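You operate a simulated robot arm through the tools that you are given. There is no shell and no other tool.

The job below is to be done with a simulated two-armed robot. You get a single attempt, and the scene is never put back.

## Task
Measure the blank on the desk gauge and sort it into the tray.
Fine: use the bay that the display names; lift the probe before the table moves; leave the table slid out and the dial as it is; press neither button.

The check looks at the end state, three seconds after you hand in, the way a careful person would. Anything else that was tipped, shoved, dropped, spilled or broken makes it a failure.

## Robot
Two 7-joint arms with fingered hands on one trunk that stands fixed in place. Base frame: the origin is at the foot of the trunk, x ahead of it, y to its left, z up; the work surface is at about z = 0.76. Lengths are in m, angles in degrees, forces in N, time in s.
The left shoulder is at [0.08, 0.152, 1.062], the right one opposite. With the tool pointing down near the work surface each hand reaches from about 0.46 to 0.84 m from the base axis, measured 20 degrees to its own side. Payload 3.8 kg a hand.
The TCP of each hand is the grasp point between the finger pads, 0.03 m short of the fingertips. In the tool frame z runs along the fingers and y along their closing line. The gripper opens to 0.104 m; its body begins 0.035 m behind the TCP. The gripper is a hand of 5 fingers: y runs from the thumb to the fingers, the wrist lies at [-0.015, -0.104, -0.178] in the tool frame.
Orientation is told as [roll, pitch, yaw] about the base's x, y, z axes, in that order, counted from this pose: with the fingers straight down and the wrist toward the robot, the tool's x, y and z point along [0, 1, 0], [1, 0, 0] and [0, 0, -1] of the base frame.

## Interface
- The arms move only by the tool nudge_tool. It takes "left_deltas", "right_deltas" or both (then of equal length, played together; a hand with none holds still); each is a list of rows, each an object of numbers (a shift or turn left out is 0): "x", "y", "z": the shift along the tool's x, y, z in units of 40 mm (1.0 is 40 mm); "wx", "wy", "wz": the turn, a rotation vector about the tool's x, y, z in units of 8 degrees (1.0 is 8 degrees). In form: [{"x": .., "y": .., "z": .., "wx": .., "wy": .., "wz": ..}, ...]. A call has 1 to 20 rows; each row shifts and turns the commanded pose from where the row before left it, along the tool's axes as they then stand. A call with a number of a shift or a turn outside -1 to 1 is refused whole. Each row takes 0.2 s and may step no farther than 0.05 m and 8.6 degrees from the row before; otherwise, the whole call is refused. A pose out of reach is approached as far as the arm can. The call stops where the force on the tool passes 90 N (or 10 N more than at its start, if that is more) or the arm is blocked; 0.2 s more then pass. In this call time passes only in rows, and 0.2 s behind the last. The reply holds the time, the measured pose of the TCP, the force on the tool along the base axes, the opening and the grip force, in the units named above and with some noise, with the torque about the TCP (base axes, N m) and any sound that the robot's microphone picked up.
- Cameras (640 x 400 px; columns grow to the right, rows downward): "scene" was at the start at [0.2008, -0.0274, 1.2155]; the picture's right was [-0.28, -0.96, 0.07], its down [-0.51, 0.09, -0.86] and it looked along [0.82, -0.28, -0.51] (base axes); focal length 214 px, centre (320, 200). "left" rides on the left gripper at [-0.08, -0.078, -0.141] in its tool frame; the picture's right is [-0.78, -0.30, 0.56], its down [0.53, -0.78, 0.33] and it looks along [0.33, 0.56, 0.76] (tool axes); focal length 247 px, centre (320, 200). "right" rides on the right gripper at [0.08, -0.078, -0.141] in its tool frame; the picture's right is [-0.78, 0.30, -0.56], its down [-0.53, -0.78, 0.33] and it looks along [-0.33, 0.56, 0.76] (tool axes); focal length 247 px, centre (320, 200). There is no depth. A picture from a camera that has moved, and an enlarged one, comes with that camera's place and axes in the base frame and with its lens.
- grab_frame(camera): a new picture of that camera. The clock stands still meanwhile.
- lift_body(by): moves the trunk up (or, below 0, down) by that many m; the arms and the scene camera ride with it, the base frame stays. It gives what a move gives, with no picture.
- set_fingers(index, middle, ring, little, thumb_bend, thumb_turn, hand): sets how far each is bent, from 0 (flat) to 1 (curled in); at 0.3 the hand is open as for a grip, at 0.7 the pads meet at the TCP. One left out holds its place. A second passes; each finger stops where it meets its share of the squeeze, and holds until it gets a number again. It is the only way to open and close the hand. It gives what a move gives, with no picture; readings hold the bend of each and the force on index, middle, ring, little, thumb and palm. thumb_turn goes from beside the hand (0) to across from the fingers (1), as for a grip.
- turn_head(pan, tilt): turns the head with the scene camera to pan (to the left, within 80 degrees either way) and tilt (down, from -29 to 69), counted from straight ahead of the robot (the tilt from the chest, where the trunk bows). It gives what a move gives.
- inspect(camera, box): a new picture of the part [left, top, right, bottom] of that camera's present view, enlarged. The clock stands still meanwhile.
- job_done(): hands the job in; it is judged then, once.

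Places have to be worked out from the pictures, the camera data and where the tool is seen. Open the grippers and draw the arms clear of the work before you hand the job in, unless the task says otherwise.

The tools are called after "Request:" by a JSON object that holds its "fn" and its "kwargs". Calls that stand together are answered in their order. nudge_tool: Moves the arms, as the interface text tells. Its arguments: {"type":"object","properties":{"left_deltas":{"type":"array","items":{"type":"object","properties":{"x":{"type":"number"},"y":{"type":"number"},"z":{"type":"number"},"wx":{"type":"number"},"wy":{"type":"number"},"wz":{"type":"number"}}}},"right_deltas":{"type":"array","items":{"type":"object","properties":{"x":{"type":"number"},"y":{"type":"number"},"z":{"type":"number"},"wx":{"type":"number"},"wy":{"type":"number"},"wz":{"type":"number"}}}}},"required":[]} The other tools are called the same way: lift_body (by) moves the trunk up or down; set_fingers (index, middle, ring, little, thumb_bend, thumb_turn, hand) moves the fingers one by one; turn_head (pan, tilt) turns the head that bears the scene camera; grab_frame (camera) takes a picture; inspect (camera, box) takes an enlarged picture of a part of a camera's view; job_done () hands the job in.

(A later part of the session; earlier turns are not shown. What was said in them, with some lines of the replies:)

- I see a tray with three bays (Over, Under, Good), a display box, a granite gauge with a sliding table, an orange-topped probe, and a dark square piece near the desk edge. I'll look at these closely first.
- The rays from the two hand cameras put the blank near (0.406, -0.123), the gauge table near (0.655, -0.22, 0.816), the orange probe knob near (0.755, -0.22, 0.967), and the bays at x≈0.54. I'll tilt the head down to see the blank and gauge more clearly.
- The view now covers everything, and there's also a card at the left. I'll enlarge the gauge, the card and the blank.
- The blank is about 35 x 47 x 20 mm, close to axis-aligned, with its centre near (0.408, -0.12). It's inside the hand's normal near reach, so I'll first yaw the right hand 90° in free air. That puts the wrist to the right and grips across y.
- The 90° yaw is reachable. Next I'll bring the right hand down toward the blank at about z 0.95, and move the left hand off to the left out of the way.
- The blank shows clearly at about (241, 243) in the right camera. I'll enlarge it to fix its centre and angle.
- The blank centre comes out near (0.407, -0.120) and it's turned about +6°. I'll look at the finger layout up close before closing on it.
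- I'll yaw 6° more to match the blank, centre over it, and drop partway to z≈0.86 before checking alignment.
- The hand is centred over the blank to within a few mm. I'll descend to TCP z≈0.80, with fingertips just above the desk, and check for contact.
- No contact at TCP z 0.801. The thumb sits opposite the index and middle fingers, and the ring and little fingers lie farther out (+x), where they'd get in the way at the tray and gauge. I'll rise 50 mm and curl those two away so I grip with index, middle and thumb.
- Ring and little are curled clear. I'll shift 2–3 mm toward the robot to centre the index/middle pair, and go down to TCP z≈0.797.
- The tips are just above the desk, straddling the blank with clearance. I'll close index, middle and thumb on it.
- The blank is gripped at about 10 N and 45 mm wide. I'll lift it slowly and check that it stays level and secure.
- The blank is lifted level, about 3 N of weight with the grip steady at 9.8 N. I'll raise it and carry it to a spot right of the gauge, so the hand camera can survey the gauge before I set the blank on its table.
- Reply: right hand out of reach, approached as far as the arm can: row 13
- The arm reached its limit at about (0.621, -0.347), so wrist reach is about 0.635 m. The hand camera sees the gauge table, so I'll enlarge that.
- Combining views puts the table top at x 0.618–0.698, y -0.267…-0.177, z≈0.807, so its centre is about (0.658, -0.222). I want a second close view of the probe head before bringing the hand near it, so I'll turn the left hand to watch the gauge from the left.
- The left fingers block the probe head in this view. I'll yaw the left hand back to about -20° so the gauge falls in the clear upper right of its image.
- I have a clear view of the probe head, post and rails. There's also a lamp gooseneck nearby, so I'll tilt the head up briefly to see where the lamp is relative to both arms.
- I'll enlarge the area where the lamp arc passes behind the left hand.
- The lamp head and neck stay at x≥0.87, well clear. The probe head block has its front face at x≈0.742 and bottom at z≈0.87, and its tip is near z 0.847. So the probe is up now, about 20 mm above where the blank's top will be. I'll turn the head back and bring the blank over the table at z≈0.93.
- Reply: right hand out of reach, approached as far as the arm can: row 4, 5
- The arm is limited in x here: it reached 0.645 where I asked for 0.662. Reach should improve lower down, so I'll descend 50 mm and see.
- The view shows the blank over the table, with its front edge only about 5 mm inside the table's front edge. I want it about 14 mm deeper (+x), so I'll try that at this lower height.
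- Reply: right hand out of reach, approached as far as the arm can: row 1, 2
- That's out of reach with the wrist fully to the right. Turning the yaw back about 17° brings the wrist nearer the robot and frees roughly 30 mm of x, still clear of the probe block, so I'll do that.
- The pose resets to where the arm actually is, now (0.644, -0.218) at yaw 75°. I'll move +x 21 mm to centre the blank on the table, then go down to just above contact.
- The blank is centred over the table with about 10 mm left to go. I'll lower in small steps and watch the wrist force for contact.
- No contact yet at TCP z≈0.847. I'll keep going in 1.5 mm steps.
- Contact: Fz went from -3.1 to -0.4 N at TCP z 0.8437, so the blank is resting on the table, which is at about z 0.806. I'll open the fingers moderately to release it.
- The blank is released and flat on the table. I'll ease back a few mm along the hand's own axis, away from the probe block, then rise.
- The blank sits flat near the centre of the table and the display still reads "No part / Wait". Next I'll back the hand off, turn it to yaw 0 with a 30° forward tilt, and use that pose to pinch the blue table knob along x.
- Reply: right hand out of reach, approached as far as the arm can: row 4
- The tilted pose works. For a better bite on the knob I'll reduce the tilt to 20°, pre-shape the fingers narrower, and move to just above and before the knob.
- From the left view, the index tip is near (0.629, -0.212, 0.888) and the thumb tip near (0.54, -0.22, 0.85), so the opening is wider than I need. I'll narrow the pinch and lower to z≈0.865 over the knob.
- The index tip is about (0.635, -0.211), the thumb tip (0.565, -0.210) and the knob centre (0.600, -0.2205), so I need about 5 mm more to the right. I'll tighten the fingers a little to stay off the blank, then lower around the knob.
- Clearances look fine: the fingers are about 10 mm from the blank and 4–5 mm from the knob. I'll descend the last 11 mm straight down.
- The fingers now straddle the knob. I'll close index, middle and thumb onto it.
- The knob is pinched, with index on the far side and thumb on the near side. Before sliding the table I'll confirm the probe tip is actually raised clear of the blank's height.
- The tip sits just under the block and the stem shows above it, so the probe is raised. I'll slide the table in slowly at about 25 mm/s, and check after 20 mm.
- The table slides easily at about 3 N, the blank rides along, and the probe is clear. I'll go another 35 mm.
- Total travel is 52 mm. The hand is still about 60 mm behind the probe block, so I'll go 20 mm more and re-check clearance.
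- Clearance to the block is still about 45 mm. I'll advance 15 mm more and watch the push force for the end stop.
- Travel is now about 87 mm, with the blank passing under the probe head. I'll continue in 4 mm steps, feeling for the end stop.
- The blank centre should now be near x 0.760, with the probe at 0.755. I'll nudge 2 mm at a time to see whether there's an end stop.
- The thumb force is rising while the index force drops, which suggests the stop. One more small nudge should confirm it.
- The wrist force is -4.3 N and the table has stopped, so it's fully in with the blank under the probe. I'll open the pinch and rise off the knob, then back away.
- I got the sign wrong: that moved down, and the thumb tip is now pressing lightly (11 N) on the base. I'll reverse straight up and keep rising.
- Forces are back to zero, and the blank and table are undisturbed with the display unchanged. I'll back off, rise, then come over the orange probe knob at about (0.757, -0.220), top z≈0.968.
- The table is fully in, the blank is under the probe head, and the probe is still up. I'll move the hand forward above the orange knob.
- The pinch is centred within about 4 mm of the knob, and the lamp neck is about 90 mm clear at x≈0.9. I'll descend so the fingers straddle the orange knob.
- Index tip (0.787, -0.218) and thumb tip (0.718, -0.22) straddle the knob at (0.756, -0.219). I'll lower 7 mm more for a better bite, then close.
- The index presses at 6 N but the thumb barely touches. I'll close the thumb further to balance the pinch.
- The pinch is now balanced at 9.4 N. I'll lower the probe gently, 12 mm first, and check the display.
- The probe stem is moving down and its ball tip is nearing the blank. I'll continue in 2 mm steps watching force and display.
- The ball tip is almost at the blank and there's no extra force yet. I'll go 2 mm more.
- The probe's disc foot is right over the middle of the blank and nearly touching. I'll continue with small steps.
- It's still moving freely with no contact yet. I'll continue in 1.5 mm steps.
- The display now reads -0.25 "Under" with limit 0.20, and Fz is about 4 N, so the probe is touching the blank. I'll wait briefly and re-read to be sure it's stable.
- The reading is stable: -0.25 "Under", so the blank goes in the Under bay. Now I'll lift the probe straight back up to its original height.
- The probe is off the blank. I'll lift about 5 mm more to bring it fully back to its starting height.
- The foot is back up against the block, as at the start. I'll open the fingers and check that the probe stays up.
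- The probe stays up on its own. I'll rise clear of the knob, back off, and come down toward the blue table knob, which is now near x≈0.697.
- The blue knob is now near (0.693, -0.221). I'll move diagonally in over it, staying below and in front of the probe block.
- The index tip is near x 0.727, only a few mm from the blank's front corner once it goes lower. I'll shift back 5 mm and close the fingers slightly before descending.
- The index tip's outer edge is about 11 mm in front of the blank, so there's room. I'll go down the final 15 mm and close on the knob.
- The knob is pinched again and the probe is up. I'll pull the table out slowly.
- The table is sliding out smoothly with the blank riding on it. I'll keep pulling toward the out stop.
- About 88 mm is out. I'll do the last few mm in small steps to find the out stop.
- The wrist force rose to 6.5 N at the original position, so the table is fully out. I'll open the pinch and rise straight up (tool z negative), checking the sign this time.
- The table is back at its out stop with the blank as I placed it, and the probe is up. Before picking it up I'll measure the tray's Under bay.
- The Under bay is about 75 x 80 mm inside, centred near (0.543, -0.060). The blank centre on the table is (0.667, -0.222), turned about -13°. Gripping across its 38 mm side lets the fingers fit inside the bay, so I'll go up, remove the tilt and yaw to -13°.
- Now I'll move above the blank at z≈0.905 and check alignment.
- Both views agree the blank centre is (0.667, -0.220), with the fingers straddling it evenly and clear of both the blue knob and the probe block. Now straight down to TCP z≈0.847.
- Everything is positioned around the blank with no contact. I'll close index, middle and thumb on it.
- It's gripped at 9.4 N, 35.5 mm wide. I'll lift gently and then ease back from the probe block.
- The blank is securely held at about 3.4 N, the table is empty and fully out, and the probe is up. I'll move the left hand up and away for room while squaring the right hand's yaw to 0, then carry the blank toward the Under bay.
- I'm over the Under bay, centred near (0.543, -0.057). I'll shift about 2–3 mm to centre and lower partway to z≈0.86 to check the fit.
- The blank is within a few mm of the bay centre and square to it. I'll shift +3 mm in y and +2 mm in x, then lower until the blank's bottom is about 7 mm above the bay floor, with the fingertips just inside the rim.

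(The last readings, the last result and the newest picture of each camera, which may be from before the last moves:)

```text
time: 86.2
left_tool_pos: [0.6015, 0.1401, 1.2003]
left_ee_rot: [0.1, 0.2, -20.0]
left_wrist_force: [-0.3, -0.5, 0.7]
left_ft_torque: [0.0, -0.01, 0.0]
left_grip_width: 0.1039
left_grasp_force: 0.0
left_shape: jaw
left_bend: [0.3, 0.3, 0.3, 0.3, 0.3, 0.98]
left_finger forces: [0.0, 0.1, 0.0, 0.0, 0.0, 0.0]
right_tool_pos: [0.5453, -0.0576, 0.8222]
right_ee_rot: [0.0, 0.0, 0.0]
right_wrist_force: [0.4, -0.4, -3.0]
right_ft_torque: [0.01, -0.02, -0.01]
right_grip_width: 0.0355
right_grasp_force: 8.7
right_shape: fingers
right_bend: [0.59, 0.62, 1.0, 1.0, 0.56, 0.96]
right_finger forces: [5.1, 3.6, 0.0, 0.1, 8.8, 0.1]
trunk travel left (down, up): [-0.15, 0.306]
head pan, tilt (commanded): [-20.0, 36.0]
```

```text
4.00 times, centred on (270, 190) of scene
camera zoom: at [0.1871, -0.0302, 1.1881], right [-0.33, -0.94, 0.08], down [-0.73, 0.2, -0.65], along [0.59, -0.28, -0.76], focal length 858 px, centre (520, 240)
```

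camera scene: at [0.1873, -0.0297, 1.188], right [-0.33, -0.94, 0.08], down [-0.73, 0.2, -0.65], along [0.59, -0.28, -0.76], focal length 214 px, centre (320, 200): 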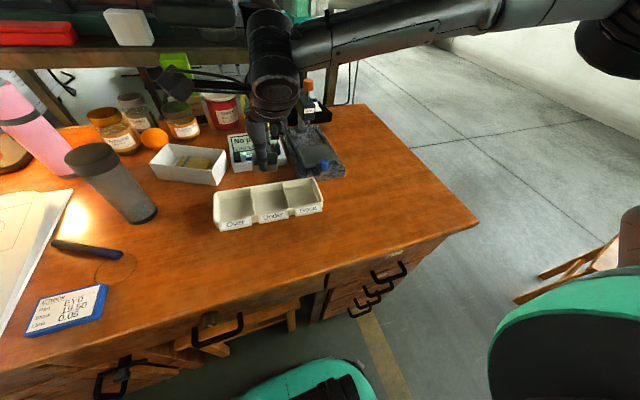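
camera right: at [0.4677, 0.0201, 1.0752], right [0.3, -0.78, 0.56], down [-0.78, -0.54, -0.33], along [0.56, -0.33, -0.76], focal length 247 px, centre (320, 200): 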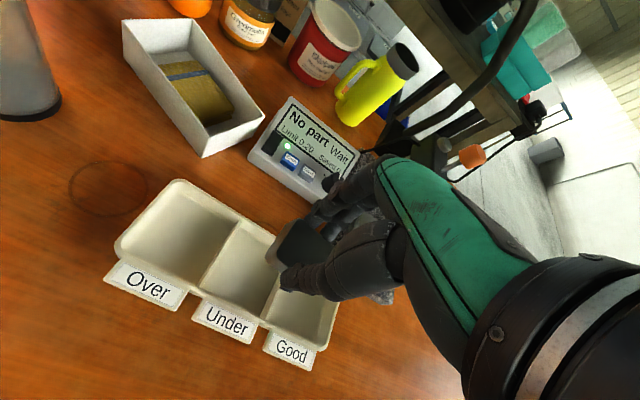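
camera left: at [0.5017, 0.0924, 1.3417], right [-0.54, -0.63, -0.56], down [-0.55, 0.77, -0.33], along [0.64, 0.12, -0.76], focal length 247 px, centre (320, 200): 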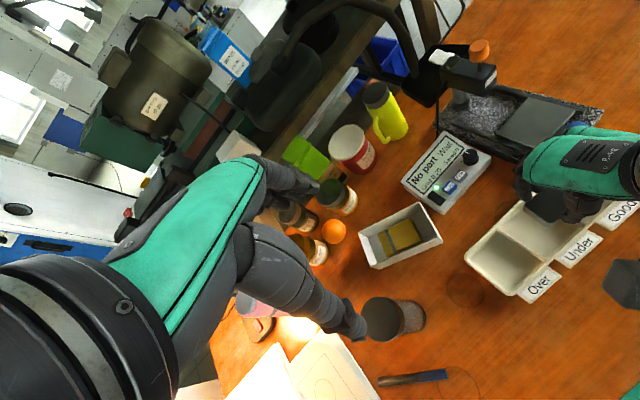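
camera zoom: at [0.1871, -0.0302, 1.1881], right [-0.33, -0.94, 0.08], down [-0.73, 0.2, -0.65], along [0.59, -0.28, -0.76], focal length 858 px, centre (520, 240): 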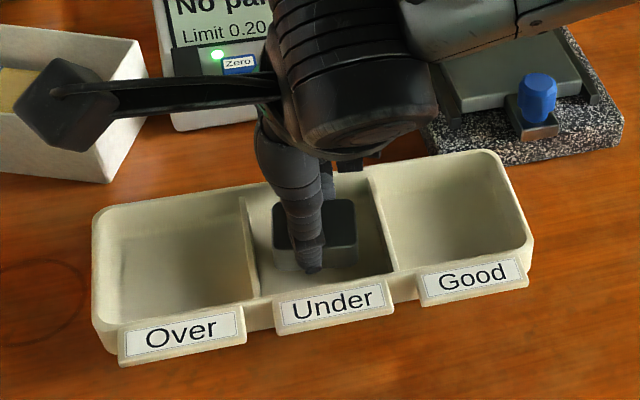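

The fingers have about 6–7 mm clearance to both the front and back walls, so I can set the blank right on the floor. I'll lower in small steps until contact.

Request:
{"fn": "nudge_tool", "kwargs": {"right_deltas": [{"z": 0.15}, {"z": 0.1}]}}

Request:
{"fn": "nudge_tool", "kwargs": {"right_deltas": [{"z": 0.05}]}}

Request:
{"fn": "nudge_tool", "kwargs": {"right_deltas": [{"z": 0.05}]}}

Request:
{"fn": "inspect", "kwargs": {"camera": "right", "box": [200, 160, 400, 360]}}

```text
time: 86.8
left_tool_pos: [0.6014, 0.1389, 1.2001]
left_ee_rot: [0.0, 0.1, -20.0]
left_wrist_force: [0.5, 0.0, 1.2]
left_ft_torque: [0.01, 0.0, 0.01]
left_grip_width: 0.1037
left_grasp_force: 0.1
left_shape: jaw
left_bend: [0.3, 0.3, 0.3, 0.3, 0.3, 0.98]
left_finger forces: [0.0, 0.0, 0.1, 0.0, 0.0, 0.0]
right_tool_pos: [0.5472, -0.0561, 0.8121]
right_ee_rot: [0.0, 0.0, 0.1]
right_wrist_force: [-0.4, 0.1, -3.0]
right_ft_torque: [-0.03, 0.0, -0.02]
right_grip_width: 0.0353
right_grasp_force: 8.5
right_shape: fingers
right_bend: [0.59, 0.62, 1.0, 1.0, 0.56, 0.96]
right_finger forces: [5.1, 3.6, 0.0, 0.0, 8.7, 0.0]
trunk travel left (down, up): [-0.15, 0.306]
head pan, tilt (commanded): [-20.0, 36.0]
```

```text
time: 87.2
left_tool_pos: [0.6001, 0.1409, 1.2014]
left_ee_rot: [0.0, 0.2, -20.0]
left_wrist_force: [-0.8, 0.8, 0.2]
left_ft_torque: [0.01, 0.0, 0.01]
left_grip_width: 0.1037
left_grasp_force: 0.0
left_shape: jaw
left_bend: [0.3, 0.3, 0.3, 0.3, 0.3, 0.98]
left_finger forces: [0.0, 0.0, 0.1, 0.0, 0.0, 0.0]
right_tool_pos: [0.5461, -0.0575, 0.81]
right_ee_rot: [0.0, 0.0, 0.0]
right_wrist_force: [0.5, 0.3, -2.1]
right_ft_torque: [-0.02, 0.0, 0.0]
right_grip_width: 0.0357
right_grasp_force: 8.7
right_shape: fingers
right_bend: [0.59, 0.62, 1.0, 1.0, 0.56, 0.96]
right_finger forces: [5.1, 3.6, 0.1, 0.0, 8.8, 0.1]
trunk travel left (down, up): [-0.15, 0.306]
head pan, tilt (commanded): [-20.0, 36.0]
```

```text
time: 87.6
left_tool_pos: [0.6005, 0.1396, 1.2006]
left_ee_rot: [0.0, 0.1, -20.0]
left_wrist_force: [-0.5, 0.0, 0.6]
left_ft_torque: [0.06, 0.0, -0.03]
left_grip_width: 0.1036
left_grasp_force: 0.0
left_shape: jaw
left_bend: [0.3, 0.3, 0.3, 0.3, 0.3, 0.98]
left_finger forces: [0.0, 0.0, 0.0, 0.0, 0.0, 0.1]
right_tool_pos: [0.5462, -0.0566, 0.8091]
right_ee_rot: [0.0, -0.2, 0.0]
right_wrist_force: [-0.1, 1.1, 1.1]
right_ft_torque: [0.01, -0.01, 0.0]
right_grip_width: 0.0358
right_grasp_force: 9.4
right_shape: fingers
right_bend: [0.59, 0.62, 1.0, 1.0, 0.56, 0.96]
right_finger forces: [5.1, 4.1, 0.1, 0.0, 9.1, 0.1]
trunk travel left (down, up): [-0.15, 0.306]
head pan, tilt (commanded): [-20.0, 36.0]
```

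```text
2.00 times, centred on (300, 260) of right
camera zoom: at [0.4675, 0.0235, 0.9498], right [0.3, -0.78, 0.56], down [-0.78, -0.54, -0.33], along [0.56, -0.33, -0.76], focal length 494 px, centre (360, 80)
```

zoom: 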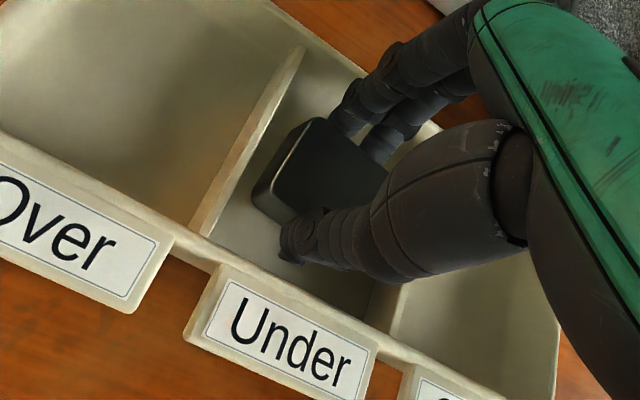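

Contact: Fz went from -3 to +1 N, so the blank rests on the Under bay floor. I'll open only slightly, about 4 mm each side, so the fingers release it without touching the tray walls.

Request:
{"fn": "set_fingers", "kwargs": {"hand": "right", "index": 0.555, "middle": 0.585, "thumb_bend": 0.53}}

Request:
{"fn": "inspect", "kwargs": {"camera": "right", "box": [200, 160, 400, 360]}}

Request:
{"fn": "inspect", "kwargs": {"camera": "left", "box": [470, 150, 620, 290]}}

```text
time: 88.6
left_tool_pos: [0.6004, 0.1402, 1.1999]
left_ee_rot: [0.0, -0.1, -20.0]
left_wrist_force: [0.2, 0.4, -0.3]
left_ft_torque: [0.01, -0.02, -0.03]
left_grip_width: 0.1035
left_grasp_force: 0.0
left_shape: jaw
left_bend: [0.3, 0.3, 0.3, 0.3, 0.3, 0.98]
left_finger forces: [0.0, 0.1, 0.0, 0.0, 0.0, 0.0]
right_tool_pos: [0.5449, -0.0567, 0.8081]
right_ee_rot: [0.1, -0.1, 0.1]
right_wrist_force: [-1.3, -0.3, 1.7]
right_ft_torque: [-0.01, -0.02, -0.05]
right_grip_width: 0.042
right_grasp_force: 1.1
right_shape: fingers
right_bend: [0.55, 0.59, 1.0, 1.0, 0.53, 0.97]
right_finger forces: [0.0, 2.7, 0.0, 0.0, 0.4, 0.0]
trunk travel left (down, up): [-0.15, 0.306]
head pan, tilt (commanded): [-20.0, 36.0]
```

```text
2.00 times, centred on (300, 260) of right
camera zoom: at [0.4672, 0.0235, 0.9494], right [0.3, -0.78, 0.56], down [-0.78, -0.54, -0.33], along [0.56, -0.33, -0.76], focal length 494 px, centre (360, 80)
```

zoom: 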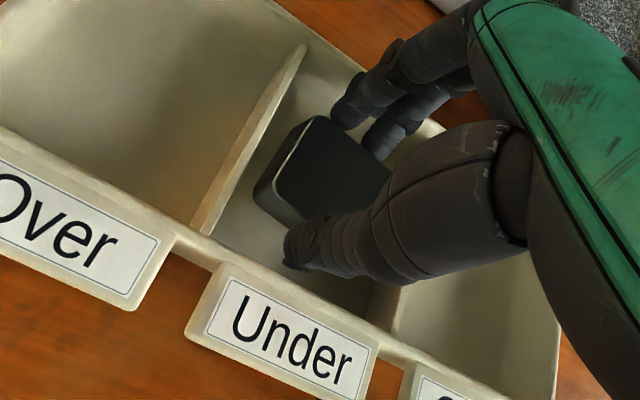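

```text
2.86 times, centred on (545, 220) of left
camera zoom: at [0.5003, 0.092, 1.3424], right [-0.54, -0.63, -0.56], down [-0.55, 0.77, -0.33], along [0.64, 0.12, -0.76], focal length 706 px, centre (-323, 143)
```

zoom: 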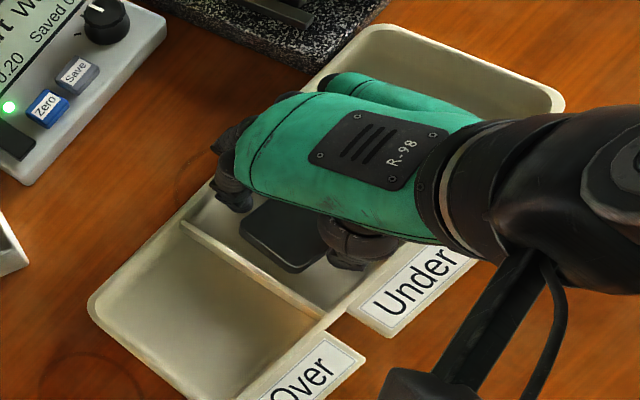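

The index and thumb have released, but the middle finger shows 2.7 N with the wrist pushed toward -x, so it's lightly touching the bay's back wall. I'll draw the middle finger in a touch to relieve that before rising.

Request:
{"fn": "set_fingers", "kwargs": {"hand": "right", "middle": 0.602}}

Request:
{"fn": "nudge_tool", "kwargs": {"right_deltas": [{"y": -0.02, "z": -0.04}]}}

```text
time: 89.6
left_tool_pos: [0.6014, 0.1402, 1.2008]
left_ee_rot: [0.1, 0.0, -19.9]
left_wrist_force: [0.2, -0.2, 0.5]
left_ft_torque: [-0.01, 0.01, 0.01]
left_grip_width: 0.1038
left_grasp_force: 0.1
left_shape: jaw
left_bend: [0.3, 0.3, 0.3, 0.3, 0.3, 0.98]
left_finger forces: [0.0, 0.0, 0.0, 0.1, 0.0, 0.1]
right_tool_pos: [0.5444, -0.0568, 0.8081]
right_ee_rot: [0.0, 0.0, 0.1]
right_wrist_force: [0.1, 0.7, 1.5]
right_ft_torque: [0.0, -0.03, 0.01]
right_grip_width: 0.0425
right_grasp_force: 0.9
right_shape: fingers
right_bend: [0.55, 0.6, 1.0, 1.0, 0.53, 0.97]
right_finger forces: [0.0, 1.5, 0.1, 0.0, 0.6, 0.0]
trunk travel left (down, up): [-0.15, 0.306]
head pan, tilt (commanded): [-20.0, 36.0]
```

```text
time: 90.0
left_tool_pos: [0.5996, 0.1414, 1.2015]
left_ee_rot: [0.0, 0.0, -20.0]
left_wrist_force: [-0.2, 0.2, -0.4]
left_ft_torque: [-0.03, 0.04, 0.0]
left_grip_width: 0.1037
left_grasp_force: 0.1
left_shape: jaw
left_bend: [0.3, 0.3, 0.3, 0.3, 0.3, 0.98]
left_finger forces: [0.0, 0.0, 0.1, 0.1, 0.0, 0.1]
right_tool_pos: [0.5456, -0.0573, 0.8083]
right_ee_rot: [0.1, -0.1, 0.0]
right_wrist_force: [0.0, 0.2, -0.2]
right_ft_torque: [0.06, -0.01, 0.02]
right_grip_width: 0.042
right_grasp_force: 0.4
right_shape: fingers
right_bend: [0.55, 0.59, 1.0, 1.0, 0.53, 0.97]
right_finger forces: [0.0, 0.6, 0.0, 0.0, 0.2, 0.1]
trunk travel left (down, up): [-0.15, 0.306]
head pan, tilt (commanded): [-20.0, 36.0]
```

Forces are nearly zero (middle 0.6, thumb 0.2). I'll look closely at the gaps before rising.

Request:
{"fn": "inspect", "kwargs": {"camera": "right", "box": [260, 180, 360, 300]}}

Request:
{"fn": "inspect", "kwargs": {"camera": "left", "box": [510, 180, 590, 260]}}

```text
3.33 times, centred on (310, 240) of right
camera zoom: at [0.4672, 0.0234, 0.9505], right [0.3, -0.78, 0.56], down [-0.78, -0.54, -0.33], along [0.56, -0.33, -0.76], focal length 823 px, centre (353, 67)
```

zoom: 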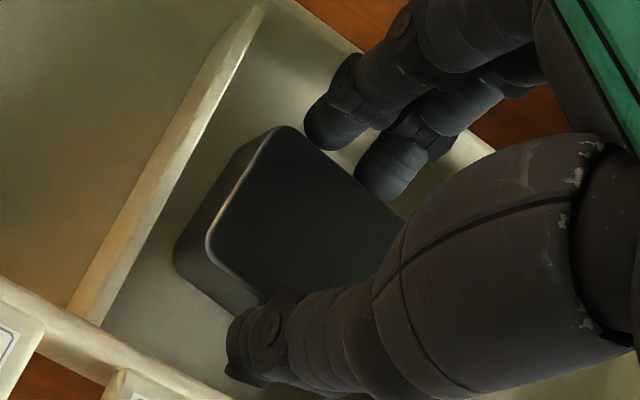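

```text
5.00 times, centred on (550, 220) of left
camera zoom: at [0.5011, 0.092, 1.3421], right [-0.54, -0.63, -0.56], down [-0.55, 0.77, -0.33], along [0.64, 0.12, -0.76], focal length 1235 px, centre (-830, 100)
```

zoom: 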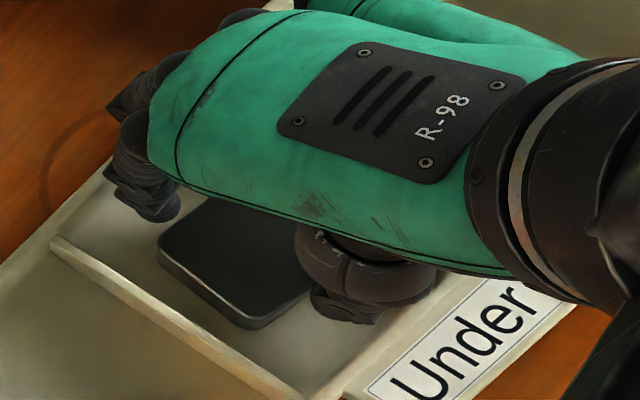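

The index is clear, and the middle and thumb are only grazing the blank. There's still space in front of the thumb, so I'll open it about 2.5 mm more.

Request:
{"fn": "set_fingers", "kwargs": {"hand": "right", "thumb_bend": 0.508}}

Request:
{"fn": "inspect", "kwargs": {"camera": "right", "box": [260, 180, 360, 300]}}

```text
time: 91.0
left_tool_pos: [0.6017, 0.1405, 1.2001]
left_ee_rot: [-0.1, 0.0, -19.9]
left_wrist_force: [-0.2, -1.1, -0.7]
left_ft_torque: [0.01, 0.02, -0.01]
left_grip_width: 0.1038
left_grasp_force: 0.0
left_shape: jaw
left_bend: [0.3, 0.3, 0.3, 0.3, 0.3, 0.98]
left_finger forces: [0.0, 0.1, 0.1, 0.0, 0.0, 0.0]
right_tool_pos: [0.5462, -0.0573, 0.8092]
right_ee_rot: [-0.1, -0.1, -0.1]
right_wrist_force: [0.2, -0.6, -0.8]
right_ft_torque: [0.03, -0.02, 0.03]
right_grip_width: 0.0452
right_grasp_force: 0.5
right_shape: fingers
right_bend: [0.55, 0.59, 1.0, 1.0, 0.5, 0.97]
right_finger forces: [0.0, 0.6, 0.0, 0.0, 0.0, 0.1]
trunk travel left (down, up): [-0.15, 0.306]
head pan, tilt (commanded): [-20.0, 36.0]
```

```text
3.33 times, centred on (310, 240) of right
camera zoom: at [0.4671, 0.0235, 0.9507], right [0.3, -0.78, 0.56], down [-0.78, -0.54, -0.33], along [0.56, -0.33, -0.76], focal length 823 px, centre (353, 67)
```

zoom: 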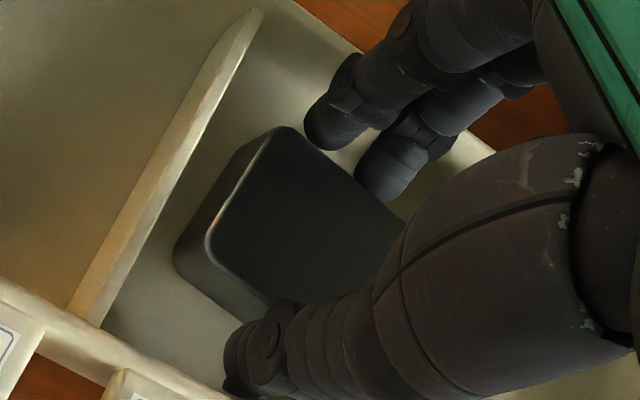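

The thumb is free (0 N) and only the middle grazes at 0.6 N. I'll rise straight up slowly.

Request:
{"fn": "nudge_tool", "kwargs": {"right_deltas": [{"z": -0.1}, {"z": -0.2}, {"z": -0.3}]}}

Request:
{"fn": "inspect", "kwargs": {"camera": "right", "box": [200, 160, 400, 360]}}

Request:
{"fn": "inspect", "kwargs": {"camera": "scene", "box": [210, 140, 330, 240]}}

```text
time: 91.8
left_tool_pos: [0.6004, 0.141, 1.2008]
left_ee_rot: [-0.1, -0.1, -20.1]
left_wrist_force: [0.5, -0.6, -0.6]
left_ft_torque: [0.0, -0.01, 0.01]
left_grip_width: 0.1038
left_grasp_force: 0.1
left_shape: jaw
left_bend: [0.3, 0.3, 0.3, 0.3, 0.3, 0.98]
left_finger forces: [0.0, 0.1, 0.0, 0.1, 0.1, 0.1]
right_tool_pos: [0.5446, -0.0565, 0.8342]
right_ee_rot: [0.0, 0.0, 0.1]
right_wrist_force: [-0.5, 0.5, 0.5]
right_ft_torque: [0.0, 0.05, -0.02]
right_grip_width: 0.045
right_grasp_force: 0.0
right_shape: fingers
right_bend: [0.55, 0.6, 1.0, 1.0, 0.5, 0.97]
right_finger forces: [0.0, 0.0, 0.1, 0.1, 0.0, 0.0]
trunk travel left (down, up): [-0.15, 0.306]
head pan, tilt (commanded): [-20.0, 36.0]
```

```text
2.00 times, centred on (300, 260) of right
camera zoom: at [0.4669, 0.0235, 0.9753], right [0.3, -0.78, 0.56], down [-0.78, -0.54, -0.33], along [0.56, -0.33, -0.76], focal length 494 px, centre (360, 80)
```

zoom: 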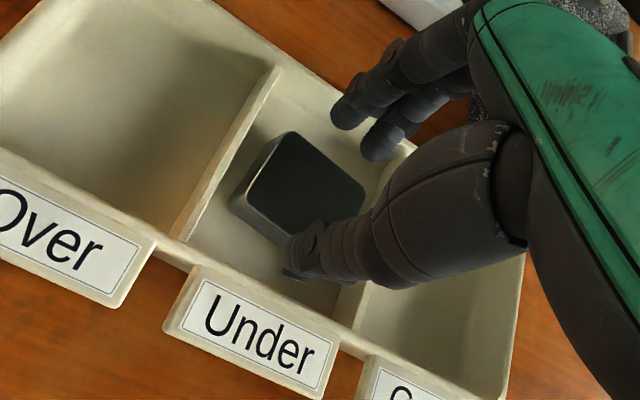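

```text
4.00 times, centred on (270, 190) of scene
camera zoom: at [0.1864, -0.0301, 1.1883], right [-0.33, -0.94, 0.08], down [-0.73, 0.2, -0.65], along [0.59, -0.28, -0.75], focal length 858 px, centre (520, 240)
```

zoom: 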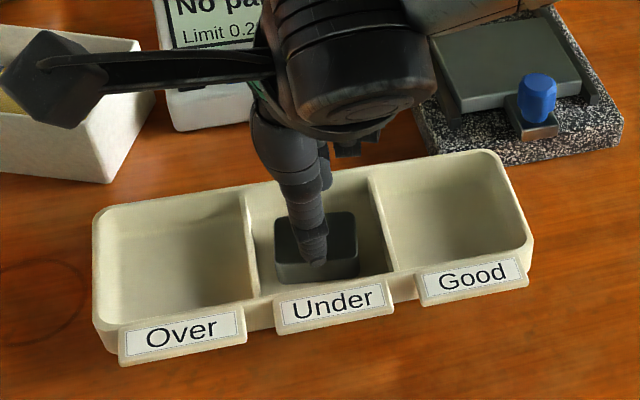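

The blank is flat in the Under bay and the tray hasn't moved. I'll rise clear, then withdraw the right hand to its starting area.

Request:
{"fn": "nudge_tool", "kwargs": {"right_deltas": [{"z": -0.8}, {"z": -0.9}, {"z": -0.9}, {"x": -0.75, "y": -0.175, "z": -0.5}, {"x": -0.75, "y": -0.175, "z": -0.5}, {"x": -0.75, "y": -0.175, "z": -0.5}, {"x": -0.75, "y": -0.175, "z": -0.5}, {"x": -0.75, "y": -0.175, "z": -0.5}, {"x": -0.75, "y": -0.175, "z": -0.5}, {"x": -0.75, "y": -0.175, "z": -0.5}, {"x": -0.75, "y": -0.175, "z": -0.5}, {"x": -0.75, "y": -0.175, "z": -0.5}, {"x": -0.75, "y": -0.175, "z": -0.5}]}}

Request:
{"fn": "set_fingers", "kwargs": {"hand": "right", "index": 0.3, "middle": 0.3, "ring": 0.3, "little": 0.3, "thumb_bend": 0.3}}

Request:
{"fn": "grab_frame", "kwargs": {"camera": "scene"}}

Request:
{"fn": "grab_frame", "kwargs": {"camera": "left"}}

Request:
{"fn": "grab_frame", "kwargs": {"camera": "right"}}

```text
time: 94.6
left_tool_pos: [0.5998, 0.1391, 1.2009]
left_ee_rot: [0.0, -0.1, -20.0]
left_wrist_force: [-1.2, 0.3, -0.2]
left_ft_torque: [0.02, 0.01, 0.03]
left_grip_width: 0.1034
left_grasp_force: 0.0
left_shape: jaw
left_bend: [0.3, 0.3, 0.3, 0.3, 0.3, 0.98]
left_finger forces: [0.1, 0.0, 0.1, 0.1, 0.0, 0.0]
right_tool_pos: [0.4748, -0.3582, 1.1376]
right_ee_rot: [0.0, -0.1, 0.2]
right_wrist_force: [0.7, 1.1, -0.1]
right_ft_torque: [0.02, 0.03, 0.01]
right_grip_width: 0.0451
right_grasp_force: 0.1
right_shape: fingers
right_bend: [0.55, 0.6, 1.0, 1.0, 0.5, 0.97]
right_finger forces: [0.0, 0.0, 0.1, 0.1, 0.0, 0.0]
trunk travel left (down, up): [-0.15, 0.306]
head pan, tilt (commanded): [-20.0, 36.0]
```

```text
time: 95.6
left_tool_pos: [0.5998, 0.1398, 1.2003]
left_ee_rot: [0.0, 0.0, -20.0]
left_wrist_force: [-0.1, 0.4, 0.1]
left_ft_torque: [0.01, 0.02, 0.02]
left_grip_width: 0.1037
left_grasp_force: 0.2
left_shape: jaw
left_bend: [0.3, 0.3, 0.3, 0.3, 0.3, 0.98]
left_finger forces: [0.0, 0.0, 0.1, 0.0, 0.0, 0.0]
right_tool_pos: [0.4757, -0.3567, 1.1381]
right_ee_rot: [0.0, 0.1, 0.0]
right_wrist_force: [-0.3, -0.4, -0.3]
right_ft_torque: [0.0, 0.04, 0.04]
right_grip_width: 0.1026
right_grasp_force: 0.2
right_shape: fingers
right_bend: [0.3, 0.3, 0.3, 0.3, 0.3, 0.97]
right_finger forces: [0.0, 0.0, 0.0, 0.0, 0.0, 0.0]
trunk travel left (down, up): [-0.15, 0.306]
head pan, tilt (commanded): [-20.0, 36.0]
```

```text
taken
camera scene: at [0.1865, -0.0303, 1.1882], right [-0.33, -0.94, 0.08], down [-0.73, 0.2, -0.65], along [0.59, -0.28, -0.75], focal length 214 px, centre (320, 200)
```

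scene: 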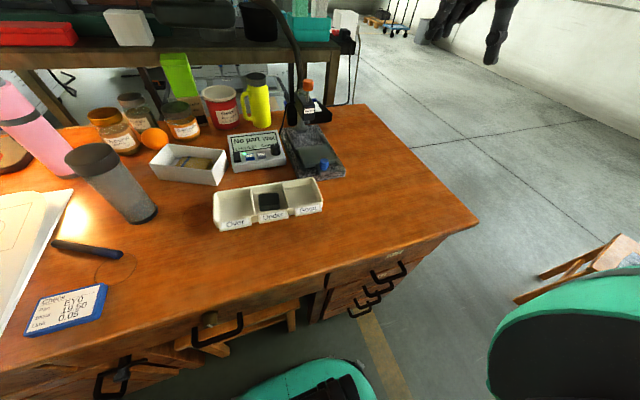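

```text
taken
camera left: at [0.5008, 0.0918, 1.3423], right [-0.54, -0.63, -0.56], down [-0.55, 0.77, -0.33], along [0.64, 0.12, -0.76], focal length 247 px, centre (320, 200)
```

left: 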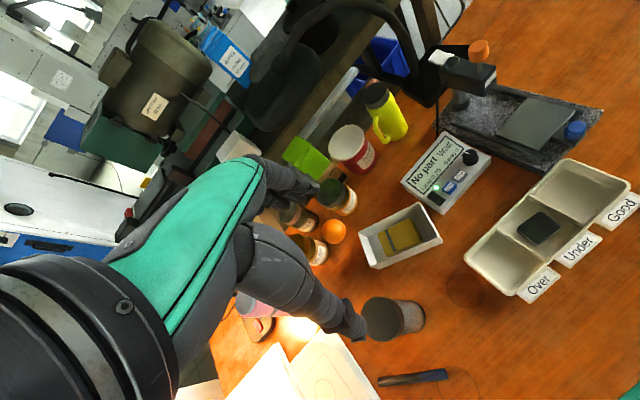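

```text
taken
camera right: at [0.3976, -0.2768, 1.2787], right [0.3, -0.78, 0.56], down [-0.78, -0.54, -0.33], along [0.56, -0.33, -0.76], focal length 247 px, centre (320, 200)
```

right: 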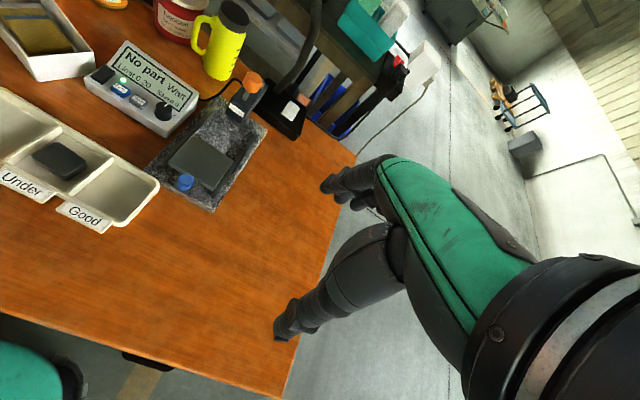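

The blank is in the Under bay, the table is out, and the probe is up. I'll draw the left arm back too and take close looks at the tray, gauge and display.

Request:
{"fn": "nudge_tool", "kwargs": {"left_deltas": [{"x": 0.374, "y": -0.8}, {"x": 0.374, "y": -0.8}, {"x": 0.374, "y": -0.8}, {"x": 0.374, "y": -0.8}]}}

Request:
{"fn": "inspect", "kwargs": {"camera": "scene", "box": [200, 160, 340, 250]}}

Request:
{"fn": "inspect", "kwargs": {"camera": "right", "box": [0, 40, 280, 240]}}

Request:
{"fn": "inspect", "kwargs": {"camera": "scene", "box": [220, 70, 360, 190]}}

```text
time: 96.6
left_tool_pos: [0.499, 0.2413, 1.2005]
left_ee_rot: [-0.1, 0.0, -20.0]
left_wrist_force: [0.4, 0.5, 0.3]
left_ft_torque: [-0.02, -0.04, 0.0]
left_grip_width: 0.1036
left_grasp_force: 0.0
left_shape: jaw
left_bend: [0.3, 0.3, 0.3, 0.3, 0.3, 0.98]
left_finger forces: [0.0, 0.0, 0.0, 0.0, 0.0, 0.0]
right_tool_pos: [0.475, -0.3551, 1.1384]
right_ee_rot: [0.1, -0.2, 0.0]
right_wrist_force: [-0.6, 0.2, 0.1]
right_ft_torque: [0.0, 0.01, 0.0]
right_grip_width: 0.1028
right_grasp_force: 0.1
right_shape: fingers
right_bend: [0.3, 0.3, 0.3, 0.3, 0.3, 0.97]
right_finger forces: [0.1, 0.0, 0.1, 0.1, 0.0, 0.0]
trunk travel left (down, up): [-0.15, 0.306]
head pan, tilt (commanded): [-20.0, 36.0]
```

```text
4.44 times, centred on (270, 205) of scene
camera zoom: at [0.1854, -0.029, 1.1885], right [-0.33, -0.94, 0.08], down [-0.73, 0.2, -0.65], along [0.6, -0.28, -0.75], focal length 953 px, centre (542, 178)
```

zoom: 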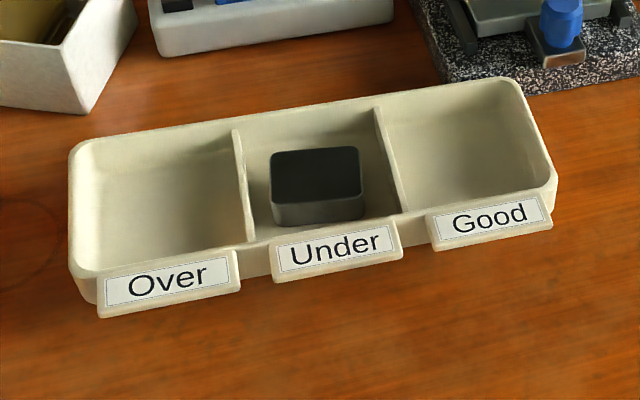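

```text
2.00 times, centred on (140, 140) of right
camera zoom: at [0.3963, -0.2754, 1.2795], right [0.3, -0.78, 0.56], down [-0.78, -0.54, -0.33], along [0.56, -0.33, -0.76], focal length 494 px, centre (680, 320)
```

zoom: 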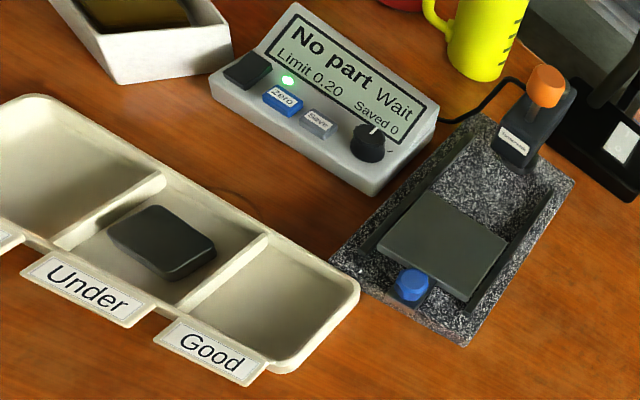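

```text
3.33 times, centred on (290, 130) of scene
camera zoom: at [0.1854, -0.029, 1.1885], right [-0.33, -0.94, 0.08], down [-0.73, 0.2, -0.65], along [0.6, -0.28, -0.75], focal length 715 px, centre (420, 433)
```

zoom: 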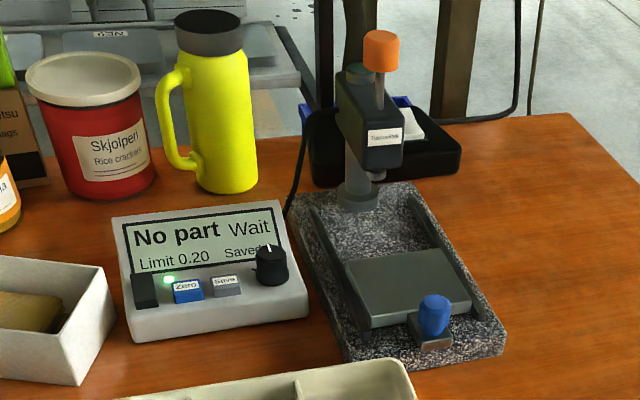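

The blank lies flat in the Under bay, as the display named it (-0.25, Under). The table is out, the probe is up, the limit still reads 0.20 and Saved 0, and both hands are open and clear. I'm handing in.

Request:
{"fn": "job_done", "kwargs": {}}

```text
The job is handed in.
```

The blank measured -0.25 against the 0.20 limit, and the display named it "Under". It is now lying flat in the Under bay. I've handed the job in; no result has come back yet.

- **Gauge:** I lifted the probe before sliding the table back out. The table is fully out and the probe is up.
- **Display:** the limit still reads 0.20 and Saved still reads 0. I didn't touch the dial or either button.
- **Arms:** both hands are open and drawn clear of the desk.

There were two light contacts along the way, and neither seems to have moved anything:
- **Gauge base:** I lowered the hand instead of raising it while backing off the table knob, so the thumb pressed on the base or table at about 11 N.
- **Tray wall:** a finger appeared to brush the back wall of the Under bay at about 3 N as I released the blank.
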